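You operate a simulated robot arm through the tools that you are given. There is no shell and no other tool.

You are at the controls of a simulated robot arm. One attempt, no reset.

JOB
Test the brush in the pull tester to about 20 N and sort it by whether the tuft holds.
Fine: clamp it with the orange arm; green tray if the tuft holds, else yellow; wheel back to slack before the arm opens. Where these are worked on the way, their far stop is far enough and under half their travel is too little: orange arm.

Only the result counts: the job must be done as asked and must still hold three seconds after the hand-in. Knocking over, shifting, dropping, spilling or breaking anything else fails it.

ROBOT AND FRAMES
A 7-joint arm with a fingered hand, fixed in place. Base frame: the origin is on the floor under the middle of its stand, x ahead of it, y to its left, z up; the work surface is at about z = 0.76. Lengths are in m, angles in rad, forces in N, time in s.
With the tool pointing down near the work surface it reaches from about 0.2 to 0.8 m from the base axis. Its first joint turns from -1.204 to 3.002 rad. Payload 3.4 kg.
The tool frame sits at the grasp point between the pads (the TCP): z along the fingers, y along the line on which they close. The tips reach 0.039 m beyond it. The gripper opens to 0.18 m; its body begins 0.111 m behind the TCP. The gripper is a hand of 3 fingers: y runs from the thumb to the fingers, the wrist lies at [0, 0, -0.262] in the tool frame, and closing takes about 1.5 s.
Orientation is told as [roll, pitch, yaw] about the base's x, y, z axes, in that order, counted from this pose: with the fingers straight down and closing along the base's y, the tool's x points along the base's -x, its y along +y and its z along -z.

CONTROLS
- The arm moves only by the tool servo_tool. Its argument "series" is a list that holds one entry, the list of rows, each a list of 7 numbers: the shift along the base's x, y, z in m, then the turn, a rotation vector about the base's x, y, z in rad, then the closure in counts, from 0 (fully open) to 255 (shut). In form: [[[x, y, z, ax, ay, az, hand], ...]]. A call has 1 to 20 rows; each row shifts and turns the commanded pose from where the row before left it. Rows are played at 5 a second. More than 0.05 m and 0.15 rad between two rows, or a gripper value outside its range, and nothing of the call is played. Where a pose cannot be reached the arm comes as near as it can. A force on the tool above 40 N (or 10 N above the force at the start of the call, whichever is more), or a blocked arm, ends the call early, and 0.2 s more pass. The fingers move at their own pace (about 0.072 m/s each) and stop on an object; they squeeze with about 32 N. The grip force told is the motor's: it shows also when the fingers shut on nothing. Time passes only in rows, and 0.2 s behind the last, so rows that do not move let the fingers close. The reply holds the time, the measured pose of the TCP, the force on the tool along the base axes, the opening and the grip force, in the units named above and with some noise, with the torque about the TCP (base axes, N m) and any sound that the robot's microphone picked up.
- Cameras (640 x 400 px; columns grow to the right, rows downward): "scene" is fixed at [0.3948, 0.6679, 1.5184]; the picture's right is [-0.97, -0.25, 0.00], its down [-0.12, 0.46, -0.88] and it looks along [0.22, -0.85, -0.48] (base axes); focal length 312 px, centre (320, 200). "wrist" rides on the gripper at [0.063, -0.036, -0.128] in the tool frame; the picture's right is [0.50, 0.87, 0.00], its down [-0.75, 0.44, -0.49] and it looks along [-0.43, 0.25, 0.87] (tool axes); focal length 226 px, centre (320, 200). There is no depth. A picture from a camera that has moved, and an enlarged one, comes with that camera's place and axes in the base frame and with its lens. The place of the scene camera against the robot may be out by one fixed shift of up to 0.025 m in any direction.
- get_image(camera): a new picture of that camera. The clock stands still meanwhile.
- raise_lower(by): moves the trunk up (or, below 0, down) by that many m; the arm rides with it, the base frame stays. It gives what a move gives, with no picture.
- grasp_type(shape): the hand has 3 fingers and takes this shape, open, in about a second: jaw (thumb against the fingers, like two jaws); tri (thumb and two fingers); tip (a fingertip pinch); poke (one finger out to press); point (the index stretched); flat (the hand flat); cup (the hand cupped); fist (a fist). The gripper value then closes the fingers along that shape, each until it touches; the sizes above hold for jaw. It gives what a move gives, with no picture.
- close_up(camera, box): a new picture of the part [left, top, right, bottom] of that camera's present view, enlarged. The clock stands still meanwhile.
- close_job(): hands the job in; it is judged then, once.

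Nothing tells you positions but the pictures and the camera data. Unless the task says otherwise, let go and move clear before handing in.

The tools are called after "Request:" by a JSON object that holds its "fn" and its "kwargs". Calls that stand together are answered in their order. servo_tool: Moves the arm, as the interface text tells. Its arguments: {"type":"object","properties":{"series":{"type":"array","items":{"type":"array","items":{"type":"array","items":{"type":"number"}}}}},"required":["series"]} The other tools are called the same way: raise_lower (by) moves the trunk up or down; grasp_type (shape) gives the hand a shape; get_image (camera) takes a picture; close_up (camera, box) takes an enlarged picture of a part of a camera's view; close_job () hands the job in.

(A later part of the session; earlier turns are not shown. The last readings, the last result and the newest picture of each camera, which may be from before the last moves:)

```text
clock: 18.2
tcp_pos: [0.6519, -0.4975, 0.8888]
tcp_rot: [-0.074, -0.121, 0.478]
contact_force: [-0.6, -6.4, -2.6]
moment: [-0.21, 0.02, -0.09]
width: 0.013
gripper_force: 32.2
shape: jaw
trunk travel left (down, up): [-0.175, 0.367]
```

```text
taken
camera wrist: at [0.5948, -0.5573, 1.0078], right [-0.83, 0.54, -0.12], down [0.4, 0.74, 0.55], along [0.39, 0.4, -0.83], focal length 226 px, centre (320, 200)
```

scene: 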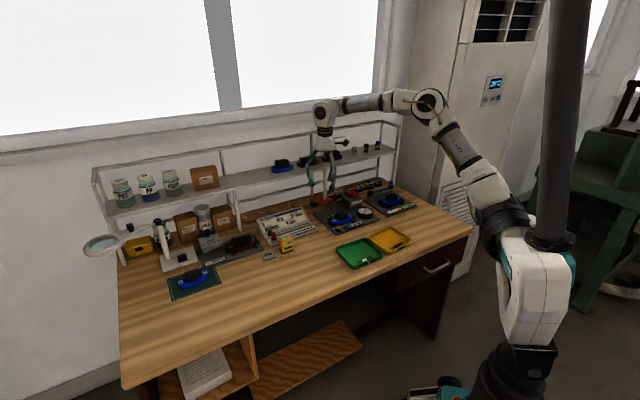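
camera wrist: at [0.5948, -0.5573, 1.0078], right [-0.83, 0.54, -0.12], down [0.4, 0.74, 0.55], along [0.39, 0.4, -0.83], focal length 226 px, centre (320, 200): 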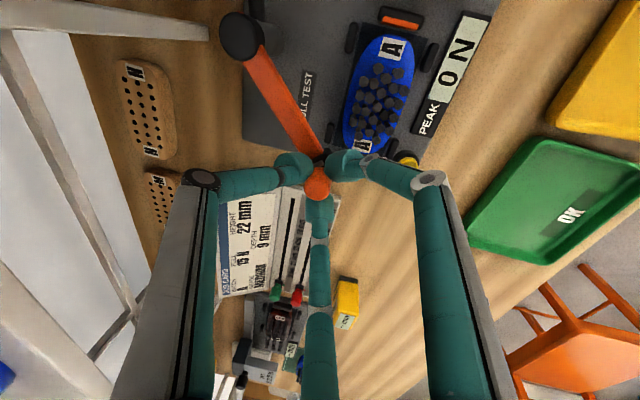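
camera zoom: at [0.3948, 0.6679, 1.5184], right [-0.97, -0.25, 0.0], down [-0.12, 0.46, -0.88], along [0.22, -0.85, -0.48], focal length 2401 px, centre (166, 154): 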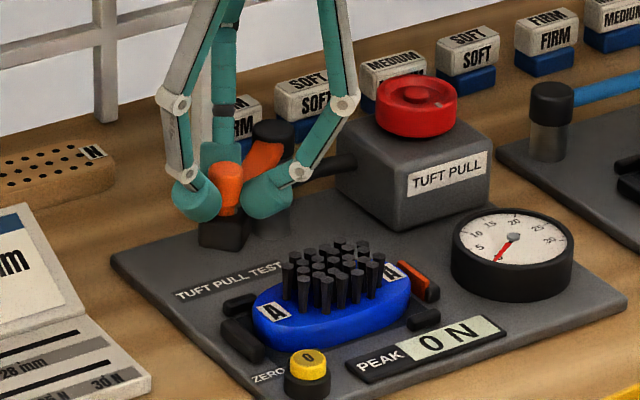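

The arm is about halfway, with a small 6 N radial pull that indicates a slight post-centre error. I'll correct inward and continue.

Request:
{"fn": "servo_tool", "kwargs": {"series": [[[-0.011, -0.002, 0, 0, 0, 0.1047, 255], [-0.0108, -0.0025, 0, 0, 0, 0.1047, 255], [-0.0106, -0.0029, 0, 0, 0, 0.1047, 255], [0, 0, 0, 0, 0, 0, 255]]]}}

Request:
{"fn": "close_up", "kwargs": {"camera": "scene", "box": [305, 180, 375, 232]}}

Request:
{"fn": "get_image", "kwargs": {"camera": "wrist"}}

```text
clock: 19.2
tcp_pos: [0.6189, -0.5042, 0.8878]
tcp_rot: [-0.072, -0.121, 0.79]
contact_force: [0.3, -0.3, -5.0]
moment: [-0.02, 0.05, -0.01]
width: 0.013
gripper_force: 31.9
shape: jaw
trunk travel left (down, up): [-0.175, 0.367]
```

```text
7.69 times, centred on (340, 206) of scene
camera zoom: at [0.3948, 0.6679, 1.5184], right [-0.97, -0.25, 0.0], down [-0.12, 0.46, -0.88], along [0.22, -0.85, -0.48], focal length 2401 px, centre (166, 154)
```

zoom: 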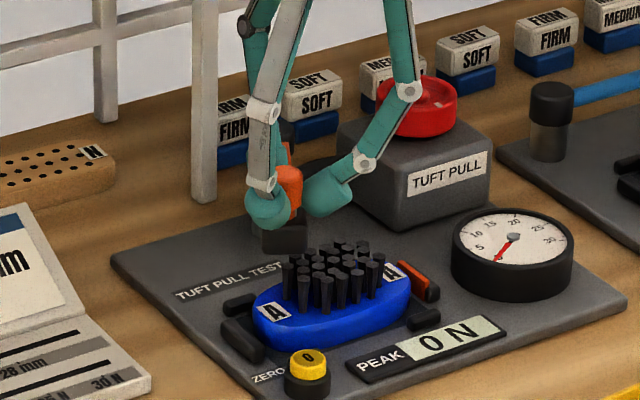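

```text
taken
camera wrist: at [0.5835, -0.5783, 1.0079], right [-0.96, 0.26, -0.12], down [0.15, 0.82, 0.55], along [0.24, 0.51, -0.83], focal length 226 px, centre (320, 200)
```

wrist: 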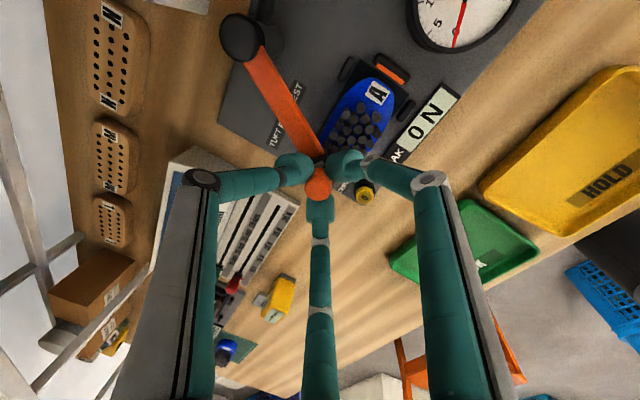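

The swing continues smoothly and the arm is close to the brush now. I'll carry on toward the far stop.

Request:
{"fn": "servo_tool", "kwargs": {"series": [[[-0.0104, -0.0039, -0.0005, 0, 0, 0.1047, 255], [-0.0099, -0.0049, -0.0005, 0, 0, 0.1047, 255], [0, 0, 0, 0, 0, 0, 255]]]}}

Request:
{"fn": "close_up", "kwargs": {"camera": "scene", "box": [305, 180, 375, 232]}}

Request:
{"fn": "get_image", "kwargs": {"camera": "wrist"}}

```text
clock: 20.0
tcp_pos: [0.5993, -0.513, 0.8874]
tcp_rot: [-0.073, -0.122, 1.001]
contact_force: [0.1, -0.4, -2.2]
moment: [-0.02, 0.05, -0.03]
width: 0.0129
gripper_force: 31.9
shape: jaw
trunk travel left (down, up): [-0.175, 0.367]
```

```text
7.69 times, centred on (340, 206) of scene
camera zoom: at [0.3948, 0.6679, 1.5184], right [-0.97, -0.25, 0.0], down [-0.12, 0.46, -0.88], along [0.22, -0.85, -0.48], focal length 2401 px, centre (166, 154)
```

zoom: 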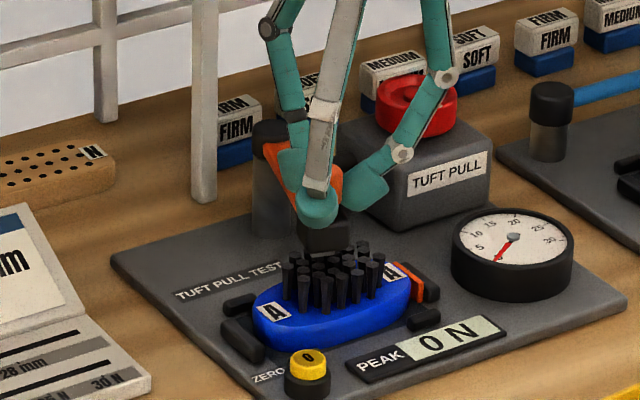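

```text
taken
camera wrist: at [0.5793, -0.5934, 1.0077], right [-0.99, 0.06, -0.12], down [-0.02, 0.84, 0.55], along [0.13, 0.55, -0.83], focal length 226 px, centre (320, 200)
```

wrist: 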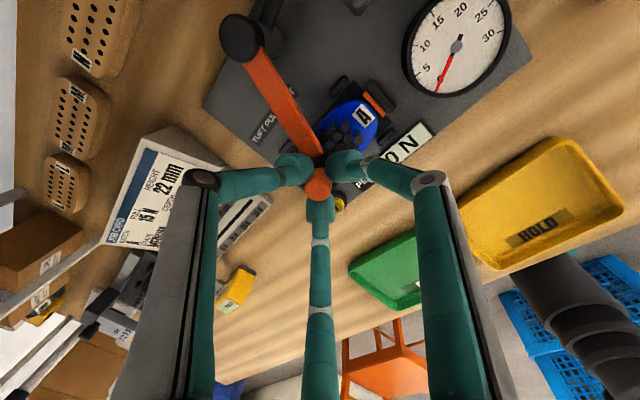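

The block is now over the rear tufts. I'll go on in small steps until the stop is felt.

Request:
{"fn": "servo_tool", "kwargs": {"series": [[[-0.0094, -0.0057, -0.0005, 0, 0, 0.1047, 255], [-0.0044, -0.0033, 0, 0, 0, 0.0524, 255], [0, 0, 0, 0, 0, 0, 255]]]}}

Request:
{"fn": "close_up", "kwargs": {"camera": "scene", "box": [305, 180, 375, 232]}}

```text
clock: 20.8
tcp_pos: [0.5875, -0.5189, 0.8867]
tcp_rot: [-0.075, -0.125, 1.159]
contact_force: [18.9, 10.6, -4.2]
moment: [0.31, -0.61, 0.12]
width: 0.0122
gripper_force: 32.0
shape: jaw
trunk travel left (down, up): [-0.175, 0.367]
```

```text
7.69 times, centred on (340, 206) of scene
camera zoom: at [0.3948, 0.6679, 1.5184], right [-0.97, -0.25, 0.0], down [-0.12, 0.46, -0.88], along [0.22, -0.85, -0.48], focal length 2401 px, centre (166, 154)
```

zoom: 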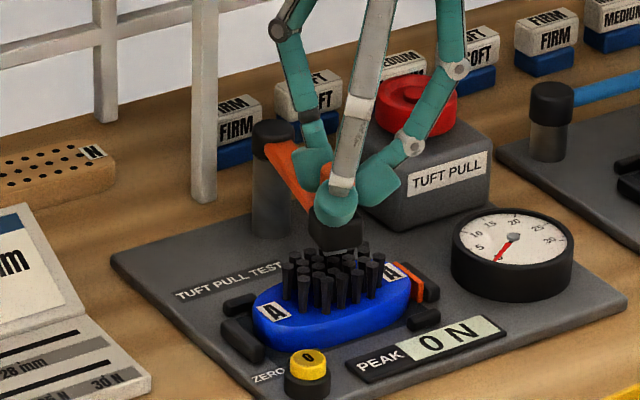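

The force rose to about 22 N against the motion, so the far stop is reached over the brush at about 78° of swing. I'll ease the push slightly, open, and lift off.

Request:
{"fn": "servo_tool", "kwargs": {"series": [[[0.0015, 0.001, 0, 0, 0, 0, 255], [0, 0, 0, 0, 0, 0, 225], [0, 0, 0, 0, 0, 0, 205], [0, 0, 0, 0, 0, 0, 185], [0, 0, 0, 0, 0, 0, 175], [0, 0, 0, 0, 0, 0, 175]]]}}

Request:
{"fn": "close_up", "kwargs": {"camera": "wrist", "box": [200, 90, 440, 240]}}

Request:
{"fn": "close_up", "kwargs": {"camera": "scene", "box": [305, 180, 375, 232]}}

```text
clock: 22.2
tcp_pos: [0.5875, -0.5207, 0.8866]
tcp_rot: [-0.074, -0.123, 1.155]
contact_force: [0.3, -0.6, -0.5]
moment: [-0.02, 0.02, -0.02]
width: 0.056
gripper_force: 0.1
shape: jaw
trunk travel left (down, up): [-0.175, 0.367]
```

```text
2.67 times, centred on (320, 165) of wrist
camera zoom: at [0.58, -0.6032, 1.0066], right [-0.99, -0.1, -0.12], down [-0.15, 0.82, 0.55], along [0.05, 0.56, -0.83], focal length 603 px, centre (320, 293)
```

zoom: 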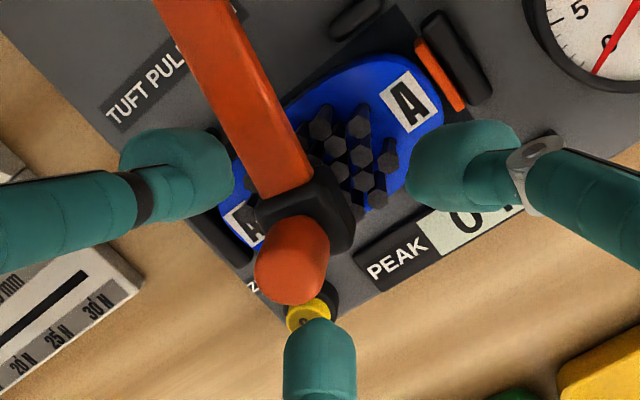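

```text
7.69 times, centred on (340, 206) of scene
camera zoom: at [0.3948, 0.6679, 1.5184], right [-0.97, -0.25, 0.0], down [-0.12, 0.46, -0.88], along [0.22, -0.85, -0.48], focal length 2401 px, centre (166, 154)
```

zoom: 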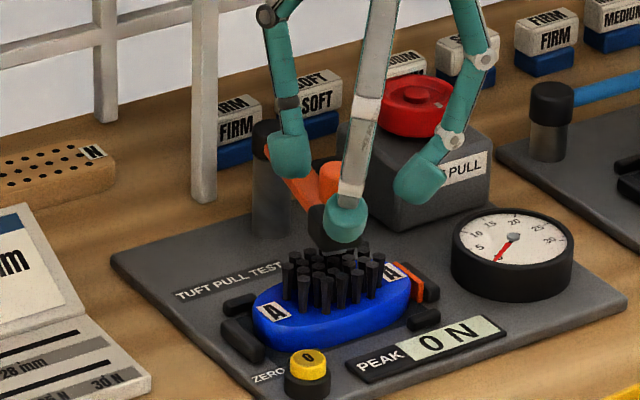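

The arm stayed at its far stop with the block right over the brush centre. I'll lift straight up and check that it stays.

Request:
{"fn": "servo_tool", "kwargs": {"series": [[[0, 0, 0.02, 0, 0, 0, 170], [0, 0, 0.03, 0, 0, 0, 150], [0, 0, 0.04, 0, 0, 0, 150], [-0.01, 0.01, 0.03, 0, 0, -0.1, 150], [-0.01, 0.01, 0.02, 0, 0, -0.1, 150], [0, 0, 0, 0, 0, 0, 150]]]}}

Request:
{"fn": "close_up", "kwargs": {"camera": "scene", "box": [305, 180, 395, 240]}}

Request:
{"fn": "get_image", "kwargs": {"camera": "wrist"}}

```text
clock: 23.6
tcp_pos: [0.5666, -0.5003, 1.0262]
tcp_rot: [-0.073, -0.123, 0.955]
contact_force: [-0.7, -0.6, -0.1]
moment: [-0.03, -0.01, -0.02]
width: 0.0739
gripper_force: 0.1
shape: jaw
trunk travel left (down, up): [-0.175, 0.367]
```

```text
6.67 times, centred on (350, 210) of scene
camera zoom: at [0.3948, 0.6679, 1.5184], right [-0.97, -0.25, 0.0], down [-0.12, 0.46, -0.88], along [0.22, -0.85, -0.48], focal length 2081 px, centre (120, 133)
```

zoom: 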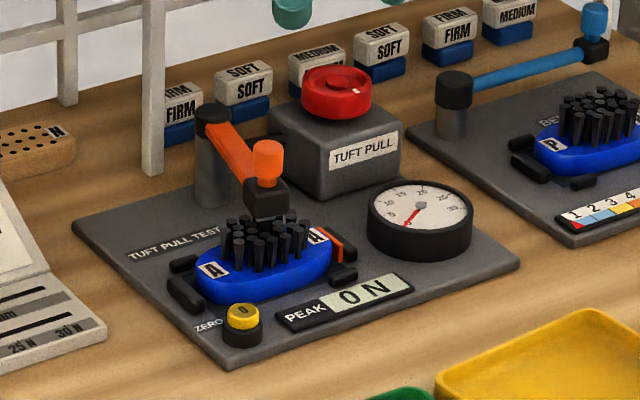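

```text
taken
camera wrist: at [0.5436, -0.5801, 1.1463], right [-0.99, 0.1, -0.12], down [0.02, 0.84, 0.55], along [0.16, 0.54, -0.83], focal length 226 px, centre (320, 200)
```

wrist: 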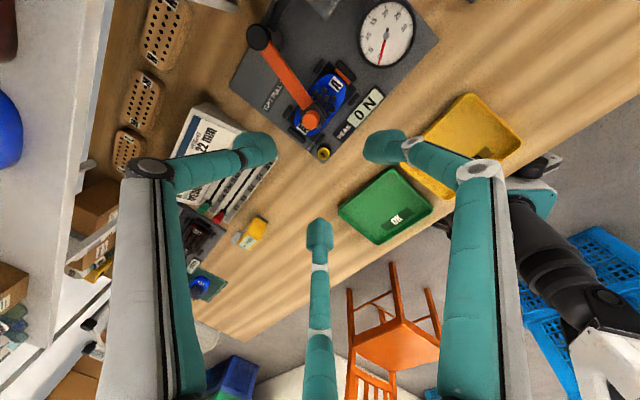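

The arm stays over the brush when released. Next is the red wheel at about (0.575, -0.657, 0.845): I'll turn the hand back to yaw -15° and move in front of the wheel at a safe height.

Request:
{"fn": "servo_tool", "kwargs": {"series": [[[-0.0047, -0.0118, -0.0029, 0, 0, -0.1352, 150], [-0.0047, -0.0118, -0.0029, 0, 0, -0.1352, 150], [-0.0047, -0.0118, -0.0029, 0, 0, -0.1352, 150], [-0.0047, -0.0118, -0.0029, 0, 0, -0.1352, 150], [-0.0047, -0.0118, -0.0029, 0, 0, -0.1352, 150], [-0.0047, -0.0118, -0.0029, 0, 0, -0.1352, 150], [-0.0047, -0.0118, -0.0029, 0, 0, -0.1352, 150], [-0.0047, -0.0118, -0.0029, 0, 0, -0.1352, 150], [-0.0047, -0.0118, -0.0029, 0, 0, -0.1352, 150], [0, 0, 0, 0, 0, 0, 150], [0, 0, 0, 0, 0, 0, 150]]]}}

Request:
{"fn": "get_image", "kwargs": {"camera": "wrist"}}

Request:
{"fn": "close_up", "kwargs": {"camera": "scene", "box": [310, 120, 400, 240]}}

Request:
{"fn": "close_up", "kwargs": {"camera": "scene", "box": [325, 200, 365, 230]}}

```text
clock: 26.0
tcp_pos: [0.5244, -0.6065, 0.9988]
tcp_rot: [-0.073, -0.121, -0.263]
contact_force: [0.2, -0.1, -0.7]
moment: [-0.01, 0.03, 0.02]
width: 0.0739
gripper_force: 0.1
shape: jaw
trunk travel left (down, up): [-0.175, 0.367]
```

```text
taken
camera wrist: at [0.4427, -0.6125, 1.1203], right [-0.25, 0.96, -0.12], down [0.79, 0.27, 0.55], along [0.56, 0.04, -0.83], focal length 226 px, centre (320, 200)
```

wrist: 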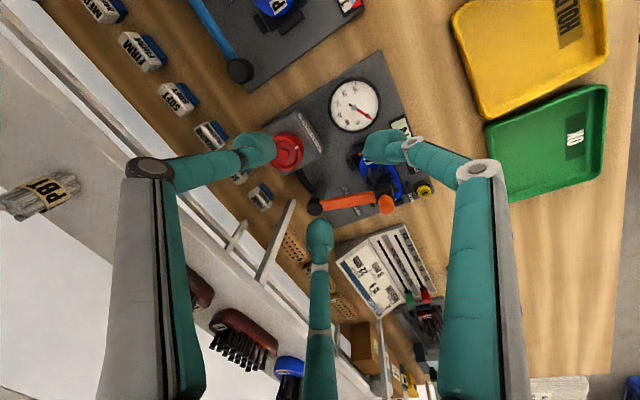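

```text
3.33 times, centred on (355, 180) of scene
camera zoom: at [0.3948, 0.6679, 1.5184], right [-0.97, -0.25, 0.0], down [-0.12, 0.46, -0.88], along [0.22, -0.85, -0.48], focal length 1040 px, centre (203, 267)
```

zoom: 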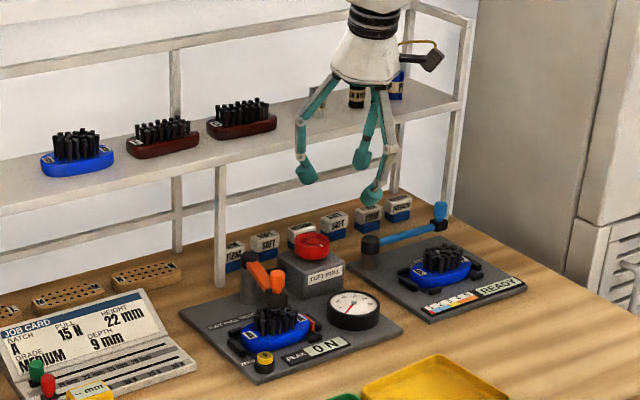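

```text
13.33 times, centred on (345, 215) of scene
camera zoom: at [0.3948, 0.6679, 1.5184], right [-0.97, -0.25, 0.0], down [-0.12, 0.46, -0.88], along [0.22, -0.85, -0.48], focal length 4162 px, centre (-13, 0)
```

zoom: 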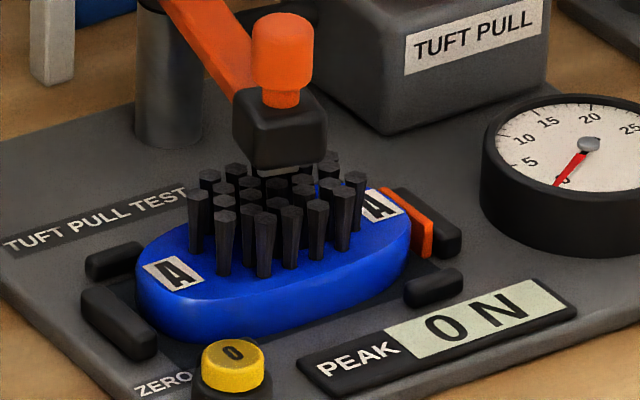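

The clamp sits over the tufts. I'll refine the wheel's position from this view before approaching.

Request:
{"fn": "close_up", "kwargs": {"camera": "wrist", "box": [240, 110, 360, 210]}}

```text
4.00 times, centred on (300, 160) of wrist
camera zoom: at [0.4427, -0.6125, 1.1203], right [-0.25, 0.96, -0.12], down [0.79, 0.27, 0.55], along [0.56, 0.04, -0.83], focal length 904 px, centre (400, 360)
```

zoom: 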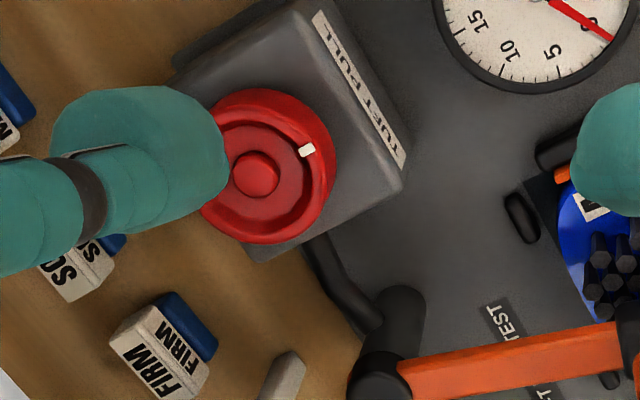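

The wheel centre comes out at about (0.573, -0.659), with its top near z 0.848. I'll move over it at z 0.93 with the fingers opened to about 8 cm.

Request:
{"fn": "servo_tool", "kwargs": {"series": [[[0.0114, -0.0124, -0.015, 0, 0, 0, 140], [0.0114, -0.0124, -0.015, 0, 0, 0, 140], [0.0114, -0.0124, -0.015, 0, 0, 0, 140], [0.0114, -0.0124, -0.024, 0, 0, 0, 140], [0, 0, 0, 0, 0, 0, 140], [0, 0, 0, 0, 0, 0, 140]]]}}

Request:
{"fn": "get_image", "kwargs": {"camera": "wrist"}}

Request:
{"fn": "close_up", "kwargs": {"camera": "scene", "box": [325, 150, 395, 225]}}

```text
clock: 27.4
tcp_pos: [0.5707, -0.6556, 0.9317]
tcp_rot: [-0.075, -0.12, -0.26]
contact_force: [0.1, -0.6, 1.0]
moment: [-0.01, 0.03, 0.03]
width: 0.0807
gripper_force: 0.0
shape: jaw
trunk travel left (down, up): [-0.175, 0.367]
```

```text
taken
camera wrist: at [0.4885, -0.6615, 1.0512], right [-0.25, 0.96, -0.12], down [0.79, 0.28, 0.55], along [0.56, 0.04, -0.83], focal length 226 px, centre (320, 200)
```

wrist: 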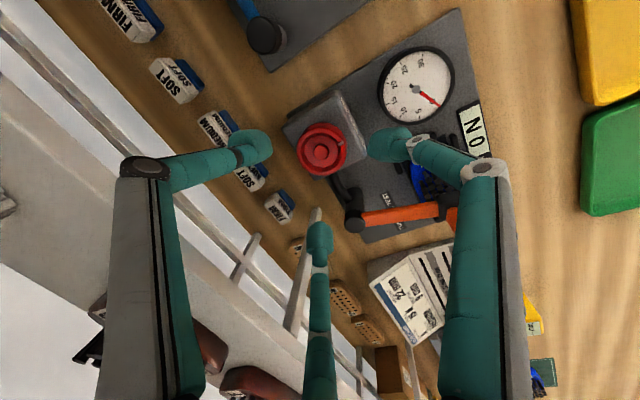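

```text
5.33 times, centred on (360, 188) of scene
camera zoom: at [0.3948, 0.6679, 1.5184], right [-0.97, -0.25, 0.0], down [-0.12, 0.46, -0.88], along [0.22, -0.85, -0.48], focal length 1665 px, centre (107, 267)
```

zoom: 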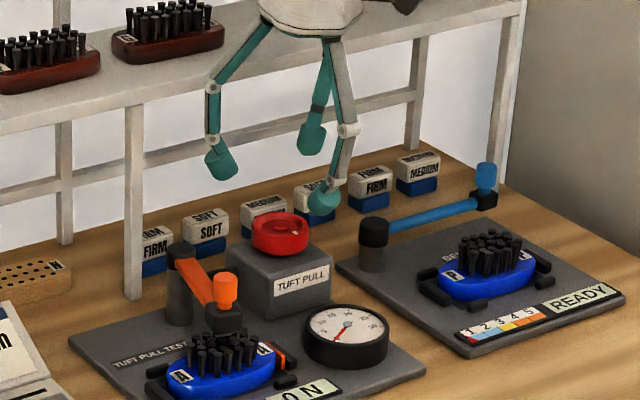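

The wheel is nearly under the tool axis. One closer look to refine the last few millimetres.

Request:
{"fn": "close_up", "kwargs": {"camera": "wrist", "box": [270, 90, 380, 200]}}

```text
3.64 times, centred on (325, 145) of wrist
camera zoom: at [0.4885, -0.6615, 1.0512], right [-0.25, 0.96, -0.12], down [0.79, 0.28, 0.55], along [0.56, 0.04, -0.83], focal length 822 px, centre (302, 400)
```

zoom: 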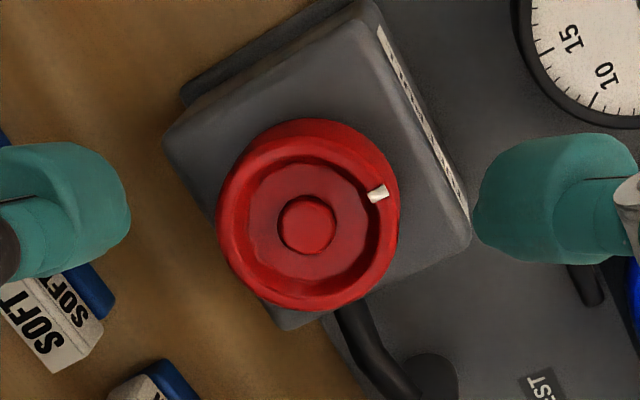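

The wheel centre refines to about (0.573, -0.663). I'll shift 5 mm and descend so the tips ring the wheel just above its block.

Request:
{"fn": "servo_tool", "kwargs": {"series": [[[0, -0.005, 0, 0, 0, 0, 140], [0, 0, -0.016, 0, 0, 0, 140], [0, 0, -0.016, 0, 0, 0, 140], [0, 0, -0.016, 0, 0, 0, 140], [0, 0, -0.01, 0, 0, 0, 140], [0, 0, 0, 0, 0, 0, 140]]]}}

Request:
{"fn": "close_up", "kwargs": {"camera": "wrist", "box": [220, 90, 420, 240]}}

Request:
{"fn": "close_up", "kwargs": {"camera": "scene", "box": [335, 170, 391, 220]}}

```text
clock: 28.8
tcp_pos: [0.5711, -0.6619, 0.8731]
tcp_rot: [-0.072, -0.121, -0.261]
contact_force: [-0.3, 0.3, 0.8]
moment: [-0.01, 0.0, 0.0]
width: 0.0806
gripper_force: 0.2
shape: jaw
trunk travel left (down, up): [-0.175, 0.367]
```

```text
2.67 times, centred on (320, 165) of wrist
camera zoom: at [0.488, -0.6676, 0.9929], right [-0.25, 0.96, -0.12], down [0.79, 0.28, 0.55], along [0.56, 0.04, -0.83], focal length 603 px, centre (320, 293)
```

zoom: 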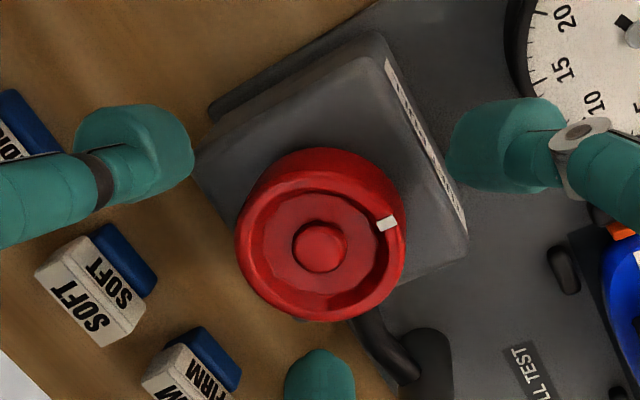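

```text
8.00 times, centred on (363, 195) of scene
camera zoom: at [0.3948, 0.6679, 1.5184], right [-0.97, -0.25, 0.0], down [-0.12, 0.46, -0.88], along [0.22, -0.85, -0.48], focal length 2497 px, centre (-24, 240)
```

zoom: 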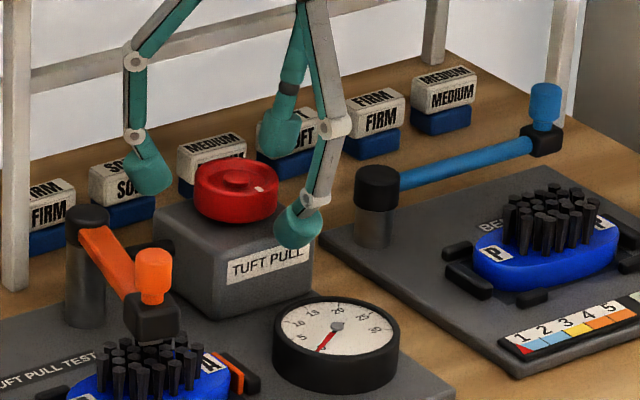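

The wheel is centred in the three fingertips. I'll close to grip it.

Request:
{"fn": "servo_tool", "kwargs": {"series": [[[0, 0, 0, 0, 0, 0, 165], [0, 0, 0, 0, 0, 0, 180], [0, 0, 0, 0, 0, 0, 195], [0, 0, 0, 0, 0, 0, 215], [0, 0, 0, 0, 0, 0, 235], [0, 0, 0, 0, 0, 0, 255]]]}}

Request:
{"fn": "close_up", "kwargs": {"camera": "wrist", "box": [220, 90, 420, 240]}}

Request:
{"fn": "close_up", "kwargs": {"camera": "scene", "box": [330, 180, 394, 232]}}

```text
clock: 30.2
tcp_pos: [0.5705, -0.6625, 0.8725]
tcp_rot: [-0.072, -0.121, -0.261]
contact_force: [-0.4, -0.5, -1.0]
moment: [0.04, 0.1, -0.01]
width: 0.0425
gripper_force: 32.0
shape: jaw
trunk travel left (down, up): [-0.175, 0.367]
```

```text
2.67 times, centred on (320, 165) of wrist
camera zoom: at [0.4881, -0.6678, 0.9929], right [-0.25, 0.96, -0.12], down [0.79, 0.28, 0.55], along [0.56, 0.04, -0.83], focal length 603 px, centre (320, 293)
```

zoom: 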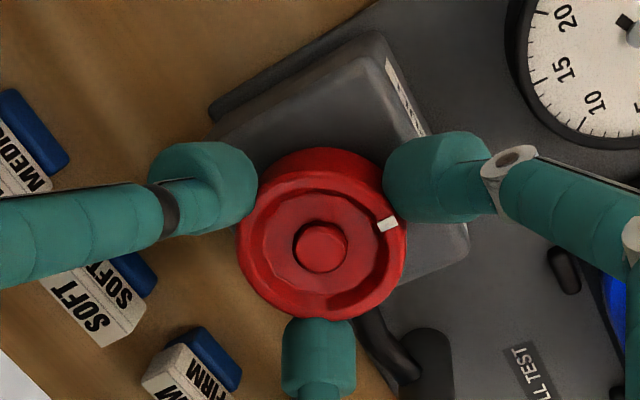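

```text
7.69 times, centred on (362, 206) of scene
camera zoom: at [0.3948, 0.6679, 1.5184], right [-0.97, -0.25, 0.0], down [-0.12, 0.46, -0.88], along [0.22, -0.85, -0.48], focal length 2401 px, centre (-3, 154)
```

zoom: 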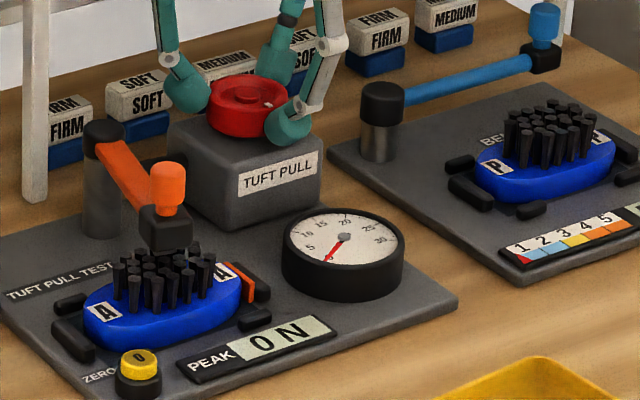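

The wheel is gripped and the gauge reads 0. I'll try a small clockwise turn and read the gauge.

Request:
{"fn": "servo_tool", "kwargs": {"series": [[[0, 0, 0, 0, 0, -0.06, 255], [0, 0, 0, 0, 0, -0.06, 255], [0, 0, 0, 0, 0, 0, 255]]]}}

Request:
{"fn": "close_up", "kwargs": {"camera": "wrist", "box": [220, 90, 420, 240]}}

Request:
{"fn": "close_up", "kwargs": {"camera": "scene", "box": [330, 180, 394, 232]}}

```text
clock: 31.0
tcp_pos: [0.5702, -0.6614, 0.8717]
tcp_rot: [-0.073, -0.122, -0.383]
contact_force: [1.2, -0.1, -3.4]
moment: [0.05, 0.07, 0.02]
width: 0.0418
gripper_force: 32.1
shape: jaw
trunk travel left (down, up): [-0.175, 0.367]
```

```text
2.67 times, centred on (320, 165) of wrist
camera zoom: at [0.4884, -0.6575, 0.9931], right [-0.13, 0.98, -0.12], down [0.82, 0.18, 0.55], along [0.56, -0.03, -0.83], focal length 603 px, centre (320, 293)
```

zoom: 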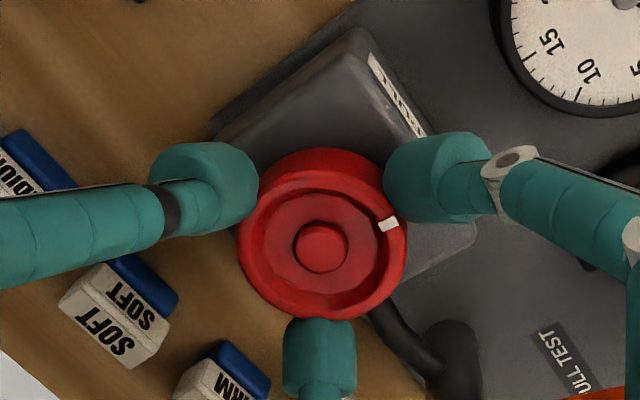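

```text
7.69 times, centred on (362, 206) of scene
camera zoom: at [0.3948, 0.6679, 1.5184], right [-0.97, -0.25, 0.0], down [-0.12, 0.46, -0.88], along [0.22, -0.85, -0.48], focal length 2401 px, centre (-3, 154)
```

zoom: 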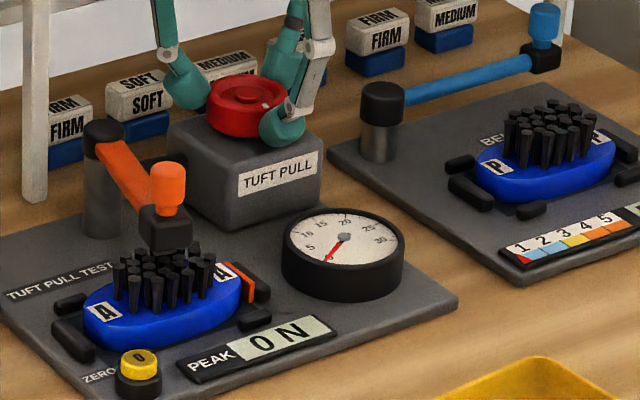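

The wheel turned with the hand without resistance and the gauge still reads about 0. I'll turn a bit further clockwise and read the gauge closely.

Request:
{"fn": "servo_tool", "kwargs": {"series": [[[0, 0, 0, 0, 0, -0.08, 255], [0, 0, 0, 0, 0, -0.08, 255], [0, 0, 0, 0, 0, -0.08, 255], [0, 0, 0, 0, 0, 0, 255]]]}}

Request:
{"fn": "close_up", "kwargs": {"camera": "scene", "box": [330, 205, 378, 235]}}

Request:
{"fn": "close_up", "kwargs": {"camera": "wrist", "box": [220, 90, 420, 240]}}

```text
clock: 32.0
tcp_pos: [0.5719, -0.6601, 0.8726]
tcp_rot: [-0.073, -0.121, -0.62]
contact_force: [3.1, 2.6, -5.1]
moment: [0.19, -0.02, 0.03]
width: 0.0417
gripper_force: 32.0
shape: jaw
trunk travel left (down, up): [-0.175, 0.367]
```

```text
13.33 times, centred on (354, 220) of scene
camera zoom: at [0.3948, 0.6679, 1.5184], right [-0.97, -0.25, 0.0], down [-0.12, 0.46, -0.88], along [0.22, -0.85, -0.48], focal length 4162 px, centre (-133, -67)
```

zoom: 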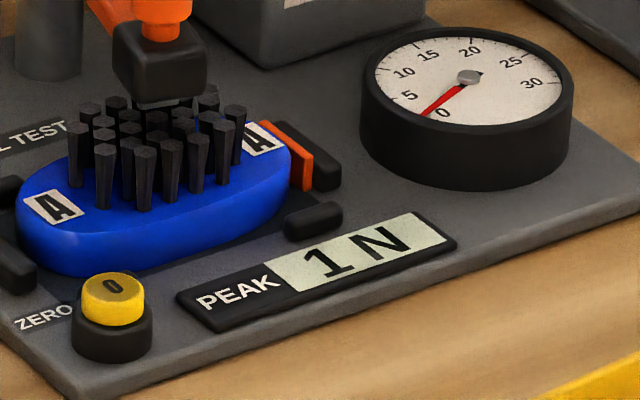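

```text
2.67 times, centred on (320, 165) of wrist
camera zoom: at [0.4922, -0.6377, 0.9931], right [0.11, 0.99, -0.12], down [0.84, -0.02, 0.55], along [0.54, -0.16, -0.83], focal length 603 px, centre (320, 293)
```

zoom: 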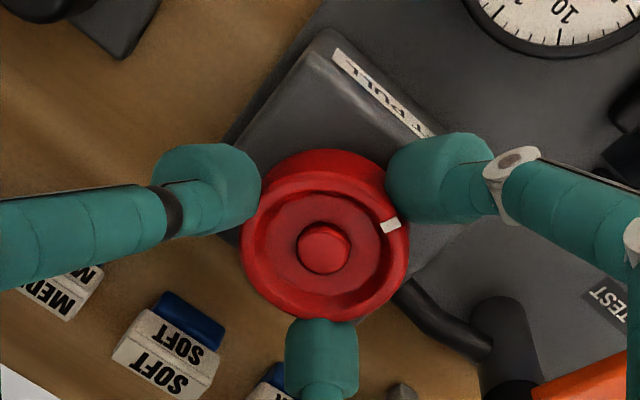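

Clockwise loads the tester: PEAK shows 1 N. I'll continue clockwise in moderate steps, reading the gauge between.

Request:
{"fn": "servo_tool", "kwargs": {"series": [[[0.0008, 0.0002, 0, 0, 0, -0.08, 255], [0.0008, 0.0002, 0, 0, 0, -0.08, 255], [0.0008, 0.0002, 0, 0, 0, -0.08, 255], [0, 0, 0, 0, 0, 0, 255]]]}}

Request:
{"fn": "close_up", "kwargs": {"camera": "scene", "box": [330, 205, 378, 235]}}

Request:
{"fn": "close_up", "kwargs": {"camera": "wrist", "box": [220, 90, 420, 240]}}

```text
clock: 33.0
tcp_pos: [0.5727, -0.6606, 0.8719]
tcp_rot: [-0.076, -0.118, -0.862]
contact_force: [-1.3, 4.1, -4.2]
moment: [0.27, 0.05, 0.03]
width: 0.0419
gripper_force: 32.4
shape: jaw
trunk travel left (down, up): [-0.175, 0.367]
```

```text
13.33 times, centred on (354, 220) of scene
camera zoom: at [0.3948, 0.6679, 1.5184], right [-0.97, -0.25, 0.0], down [-0.12, 0.46, -0.88], along [0.22, -0.85, -0.48], focal length 4162 px, centre (-133, -67)
```

zoom: 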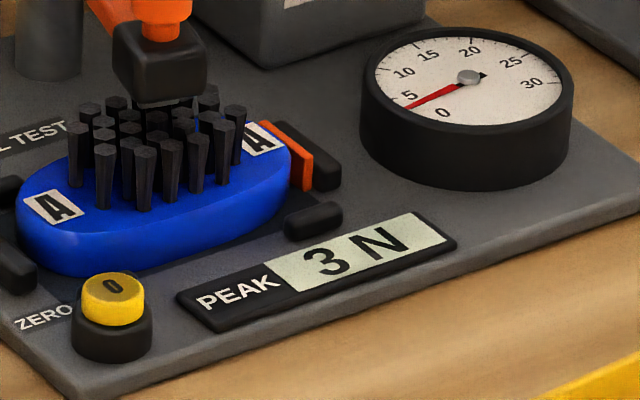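

```text
2.67 times, centred on (320, 165) of wrist
camera zoom: at [0.5018, -0.619, 0.9933], right [0.34, 0.93, -0.12], down [0.81, -0.22, 0.54], along [0.48, -0.28, -0.83], focal length 603 px, centre (320, 293)
```

zoom: 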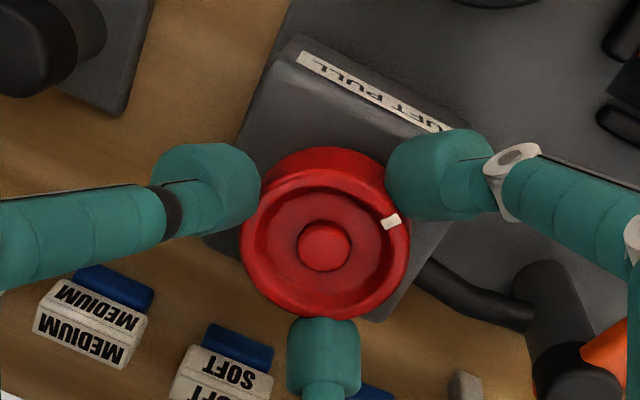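

PEAK is now 3 N. I'll keep turning clockwise with small centre corrections.

Request:
{"fn": "servo_tool", "kwargs": {"series": [[[0.0004, 0.0006, 0, 0, 0, -0.1, 255], [0.0004, 0.0002, 0, 0, 0, -0.1, 255], [0.0005, 0, 0, 0, 0, -0.1, 255], [0, 0, 0, 0, 0, 0, 255]]]}}

Request:
{"fn": "close_up", "kwargs": {"camera": "scene", "box": [330, 205, 378, 235]}}

Request:
{"fn": "get_image", "kwargs": {"camera": "wrist"}}

Request:
{"fn": "close_up", "kwargs": {"camera": "scene", "box": [310, 100, 420, 220]}}

```text
clock: 34.0
tcp_pos: [0.5747, -0.6595, 0.873]
tcp_rot: [-0.076, -0.121, -1.163]
contact_force: [-1.2, 4.4, -5.7]
moment: [0.24, 0.0, 0.0]
width: 0.0419
gripper_force: 32.2
shape: jaw
trunk travel left (down, up): [-0.175, 0.367]
```

```text
13.33 times, centred on (354, 220) of scene
camera zoom: at [0.3948, 0.6679, 1.5184], right [-0.97, -0.25, 0.0], down [-0.12, 0.46, -0.88], along [0.22, -0.85, -0.48], focal length 4162 px, centre (-133, -67)
```

zoom: 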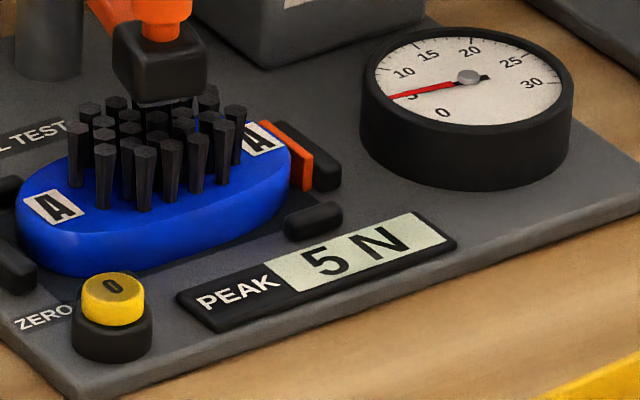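

```text
taken
camera wrist: at [0.519, -0.5993, 0.9934], right [0.6, 0.79, -0.12], down [0.71, -0.45, 0.54], along [0.38, -0.41, -0.83], focal length 226 px, centre (320, 200)
```

wrist: 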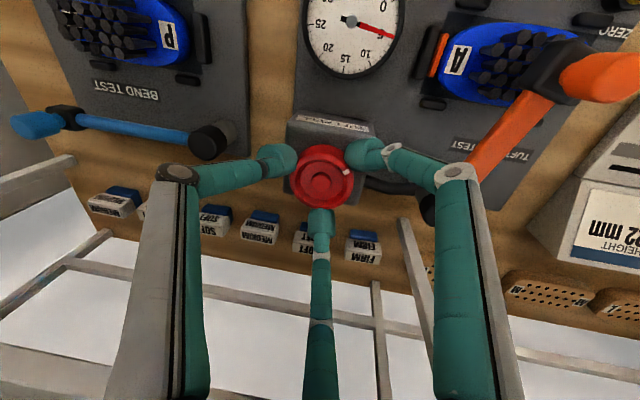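

```text
3.33 times, centred on (365, 160) of scene
camera zoom: at [0.3948, 0.6679, 1.5184], right [-0.97, -0.25, 0.0], down [-0.12, 0.46, -0.88], along [0.22, -0.85, -0.48], focal length 1040 px, centre (170, 333)
```

zoom: 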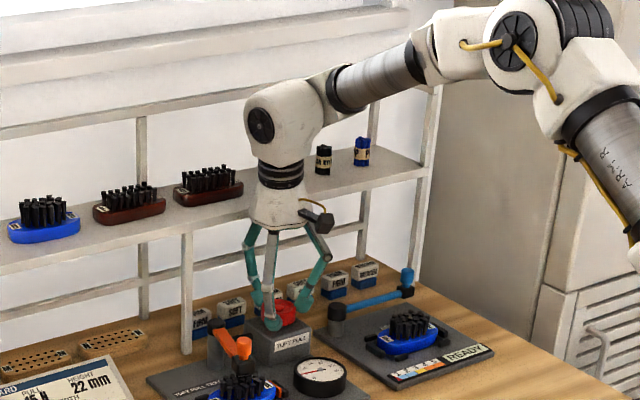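

PEAK 5 N after 0.9 rad of turning, about 7 N per radian. I'll go on clockwise.

Request:
{"fn": "servo_tool", "kwargs": {"series": [[[0.0004, 0.0004, 0.0003, 0, 0, -0.1, 255], [0.0004, 0, 0.0003, 0, 0, -0.1, 255], [0.0004, -0.0001, 0.0003, 0, 0, -0.1, 255], [0.0004, -0.0002, 0, 0, 0, -0.1, 255], [0, 0, 0, 0, 0, 0, 255]]]}}

Request:
{"fn": "close_up", "kwargs": {"camera": "scene", "box": [330, 205, 378, 235]}}

Request:
{"fn": "get_image", "kwargs": {"camera": "wrist"}}

```text
clock: 35.2
tcp_pos: [0.5768, -0.6601, 0.8732]
tcp_rot: [-0.076, -0.12, -1.561]
contact_force: [1.3, 3.9, -8.6]
moment: [0.31, -0.15, 0.04]
width: 0.0414
gripper_force: 32.3
shape: jaw
trunk travel left (down, up): [-0.175, 0.367]
```

```text
13.33 times, centred on (354, 220) of scene
camera zoom: at [0.3948, 0.6679, 1.5184], right [-0.97, -0.25, 0.0], down [-0.12, 0.46, -0.88], along [0.22, -0.85, -0.48], focal length 4162 px, centre (-133, -67)
```

zoom: 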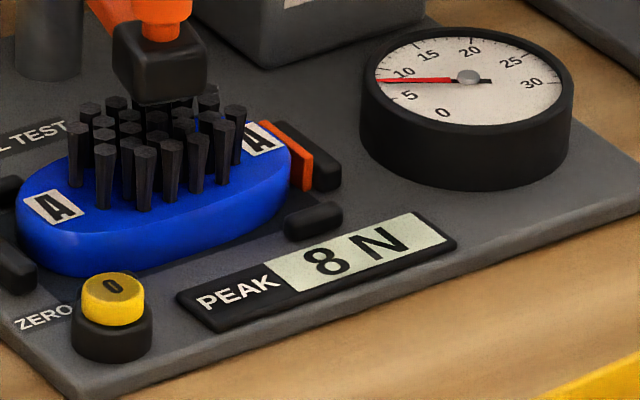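

```text
taken
camera wrist: at [0.5491, -0.5828, 0.9937], right [0.86, 0.5, -0.13], down [0.48, -0.69, 0.54], along [0.18, -0.53, -0.83], focal length 226 px, centre (320, 200)
```

wrist: 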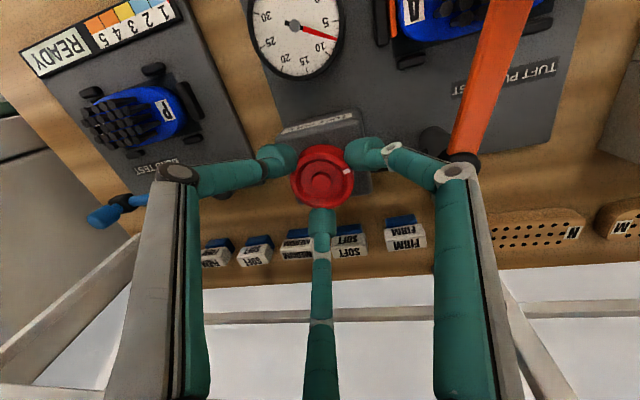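

PEAK 8 N, no slip. I'll continue clockwise, easing the small upward pull.

Request:
{"fn": "servo_tool", "kwargs": {"series": [[[0.0003, 0.0002, -0.0005, 0, 0, -0.1, 255], [0.0003, -0.0002, -0.0005, 0, 0, -0.1, 255], [0.0003, -0.0003, -0.0005, 0, 0, -0.1, 255], [0.0002, -0.0003, 0, 0, 0, -0.1, 255], [0, 0, 0, 0, 0, 0, 255]]]}}

Request:
{"fn": "close_up", "kwargs": {"camera": "scene", "box": [330, 205, 378, 235]}}

Request:
{"fn": "get_image", "kwargs": {"camera": "wrist"}}

Request:
{"fn": "get_image", "kwargs": {"camera": "scene"}}

```text
clock: 36.4
tcp_pos: [0.5787, -0.6612, 0.8721]
tcp_rot: [-0.075, -0.122, -1.96]
contact_force: [6.1, 1.1, -3.0]
moment: [0.15, -0.31, 0.01]
width: 0.0413
gripper_force: 31.6
shape: jaw
trunk travel left (down, up): [-0.175, 0.367]
```

```text
13.33 times, centred on (354, 220) of scene
camera zoom: at [0.3948, 0.6679, 1.5184], right [-0.97, -0.25, 0.0], down [-0.12, 0.46, -0.88], along [0.22, -0.85, -0.48], focal length 4162 px, centre (-133, -67)
```

zoom: 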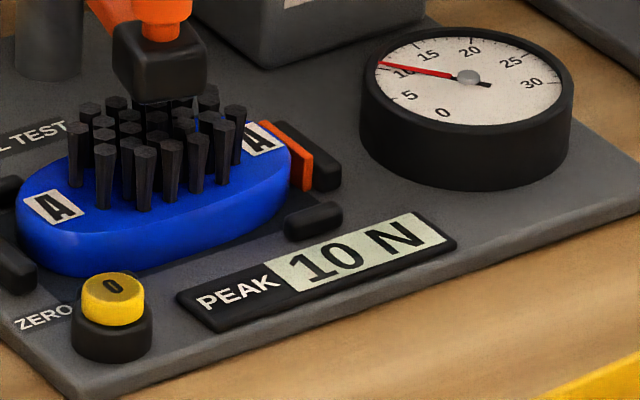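

```text
taken
camera wrist: at [0.5825, -0.5786, 0.9932], right [0.98, 0.12, -0.12], down [0.17, -0.82, 0.55], along [-0.04, -0.56, -0.83], focal length 226 px, centre (320, 200)
```

wrist: 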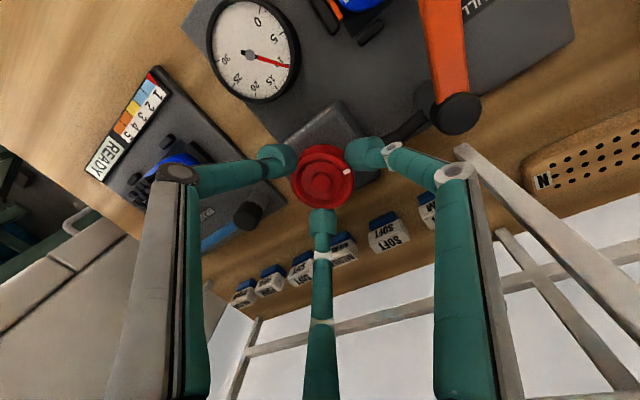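

```text
taken
```

scene: 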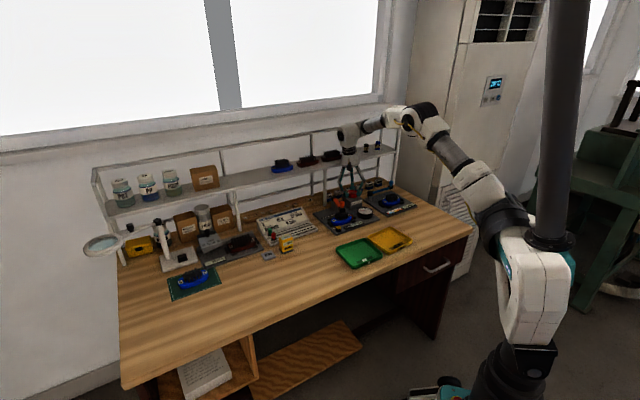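

PEAK 10 N. Halfway there, and the wrist still turns freely; I'll continue clockwise.

Request:
{"fn": "servo_tool", "kwargs": {"series": [[[0.0006, -0.0003, 0, 0, 0, -0.1, 255], [0.0005, -0.0003, 0, 0, 0, -0.1, 255], [0.0003, -0.0004, 0, 0, 0, -0.1, 255], [0.0001, -0.0004, 0, 0, 0, -0.1, 255], [0, 0, 0, 0, 0, 0, 255]]]}}

Request:
{"fn": "close_up", "kwargs": {"camera": "scene", "box": [330, 205, 378, 235]}}

Request:
{"fn": "get_image", "kwargs": {"camera": "wrist"}}

```text
clock: 37.6
tcp_pos: [0.5746, -0.6752, 0.8713]
tcp_rot: [-0.082, -0.118, -2.358]
contact_force: [-4.1, 20.2, 0.8]
moment: [0.79, 0.22, -0.02]
width: 0.0403
gripper_force: 31.7
shape: jaw
out of reach, approached as far as the arm can: row 4
trunk travel left (down, up): [-0.175, 0.367]
```

```text
13.33 times, centred on (354, 220) of scene
camera zoom: at [0.3948, 0.6679, 1.5184], right [-0.97, -0.25, 0.0], down [-0.12, 0.46, -0.88], along [0.22, -0.85, -0.48], focal length 4162 px, centre (-133, -67)
```

zoom: 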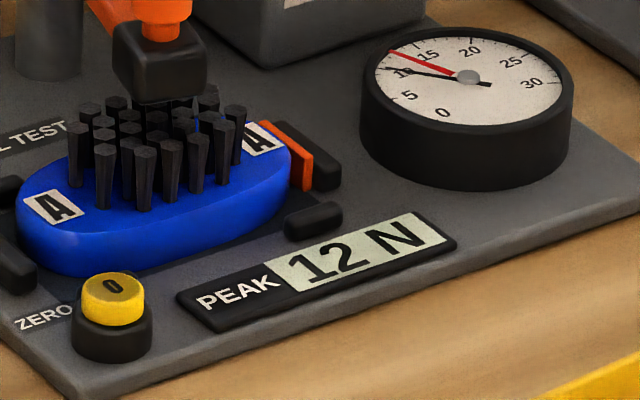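

```text
taken
camera wrist: at [0.6124, -0.6025, 0.9927], right [0.95, -0.27, -0.13], down [-0.16, -0.83, 0.54], along [-0.25, -0.5, -0.83], focal length 226 px, centre (320, 200)
```

wrist: 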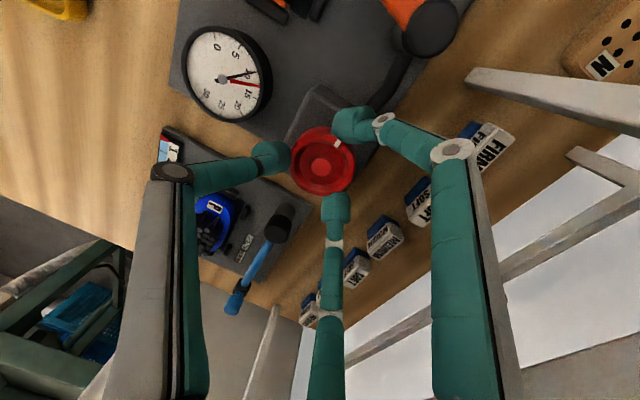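

The wrist reached its limit on the last step: PEAK is 12 N and the hand was pushed sideways. I'll undo that last step to recentre, then check the gauge.

Request:
{"fn": "servo_tool", "kwargs": {"series": [[[0, 0.0004, 0, 0, 0, 0.1, 255], [0, 0, 0, 0, 0, 0, 255]]]}}

Request:
{"fn": "close_up", "kwargs": {"camera": "scene", "box": [330, 205, 378, 235]}}

Request:
{"fn": "close_up", "kwargs": {"camera": "wrist", "box": [220, 90, 420, 240]}}

```text
clock: 38.2
tcp_pos: [0.575, -0.6782, 0.8704]
tcp_rot: [-0.077, -0.123, -2.262]
contact_force: [-8.1, 10.5, 1.4]
moment: [0.42, 0.58, 0.05]
width: 0.0378
gripper_force: 31.8
shape: jaw
trunk travel left (down, up): [-0.175, 0.367]
```

```text
13.33 times, centred on (354, 220) of scene
camera zoom: at [0.3948, 0.6679, 1.5184], right [-0.97, -0.25, 0.0], down [-0.12, 0.46, -0.88], along [0.22, -0.85, -0.48], focal length 4162 px, centre (-133, -67)
```

zoom: 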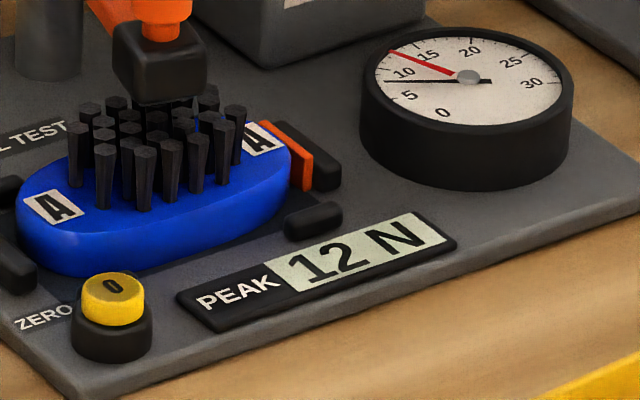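

```text
2.67 times, centred on (320, 165) of wrist
camera zoom: at [0.6042, -0.6007, 0.9912], right [0.98, -0.17, -0.13], down [-0.08, -0.83, 0.55], along [-0.2, -0.52, -0.83], focal length 603 px, centre (320, 293)
```

zoom: 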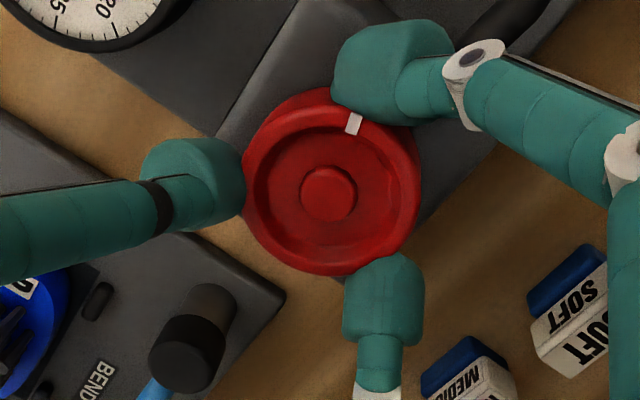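

The hand is off-centre by about 1.5 cm but the wheel still shows about 8 N live and 12 N peak. I'll open gently here to see whether the wheel holds its place on its own.

Request:
{"fn": "servo_tool", "kwargs": {"series": [[[0, 0, 0, 0, 0, 0, 220], [0, 0, 0, 0, 0, 0, 190], [0, 0, 0, 0, 0, 0, 165], [0, 0, 0, 0, 0, 0, 145], [0, 0, 0, 0, 0, 0, 140], [0, 0, 0, 0, 0, 0, 140]]]}}

Request:
{"fn": "close_up", "kwargs": {"camera": "scene", "box": [330, 205, 378, 235]}}

Request:
{"fn": "close_up", "kwargs": {"camera": "wrist", "box": [220, 90, 420, 240]}}

```text
clock: 39.6
tcp_pos: [0.5769, -0.6752, 0.8712]
tcp_rot: [-0.075, -0.123, -2.261]
contact_force: [-0.2, 0.2, -0.8]
moment: [-0.01, 0.01, -0.02]
width: 0.0806
gripper_force: 0.1
shape: jaw
trunk travel left (down, up): [-0.175, 0.367]
```

```text
13.33 times, centred on (354, 220) of scene
camera zoom: at [0.3948, 0.6679, 1.5184], right [-0.97, -0.25, 0.0], down [-0.12, 0.46, -0.88], along [0.22, -0.85, -0.48], focal length 4162 px, centre (-133, -67)
```

zoom: 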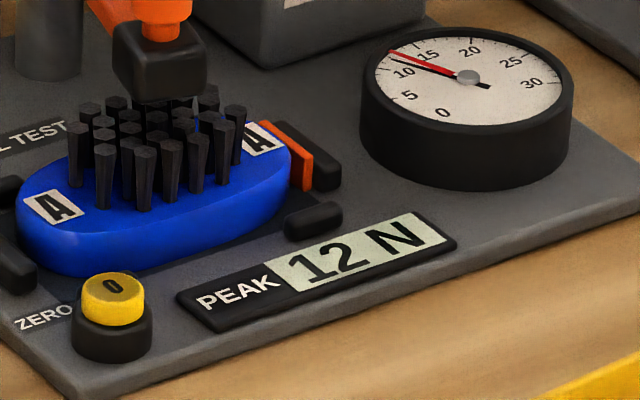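

```text
2.67 times, centred on (320, 165) of wrist
camera zoom: at [0.6063, -0.5989, 0.9922], right [0.98, -0.17, -0.13], down [-0.08, -0.83, 0.55], along [-0.2, -0.53, -0.83], focal length 603 px, centre (320, 293)
```

zoom: 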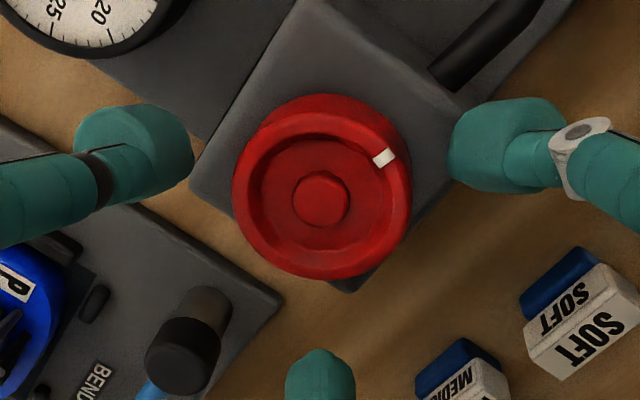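

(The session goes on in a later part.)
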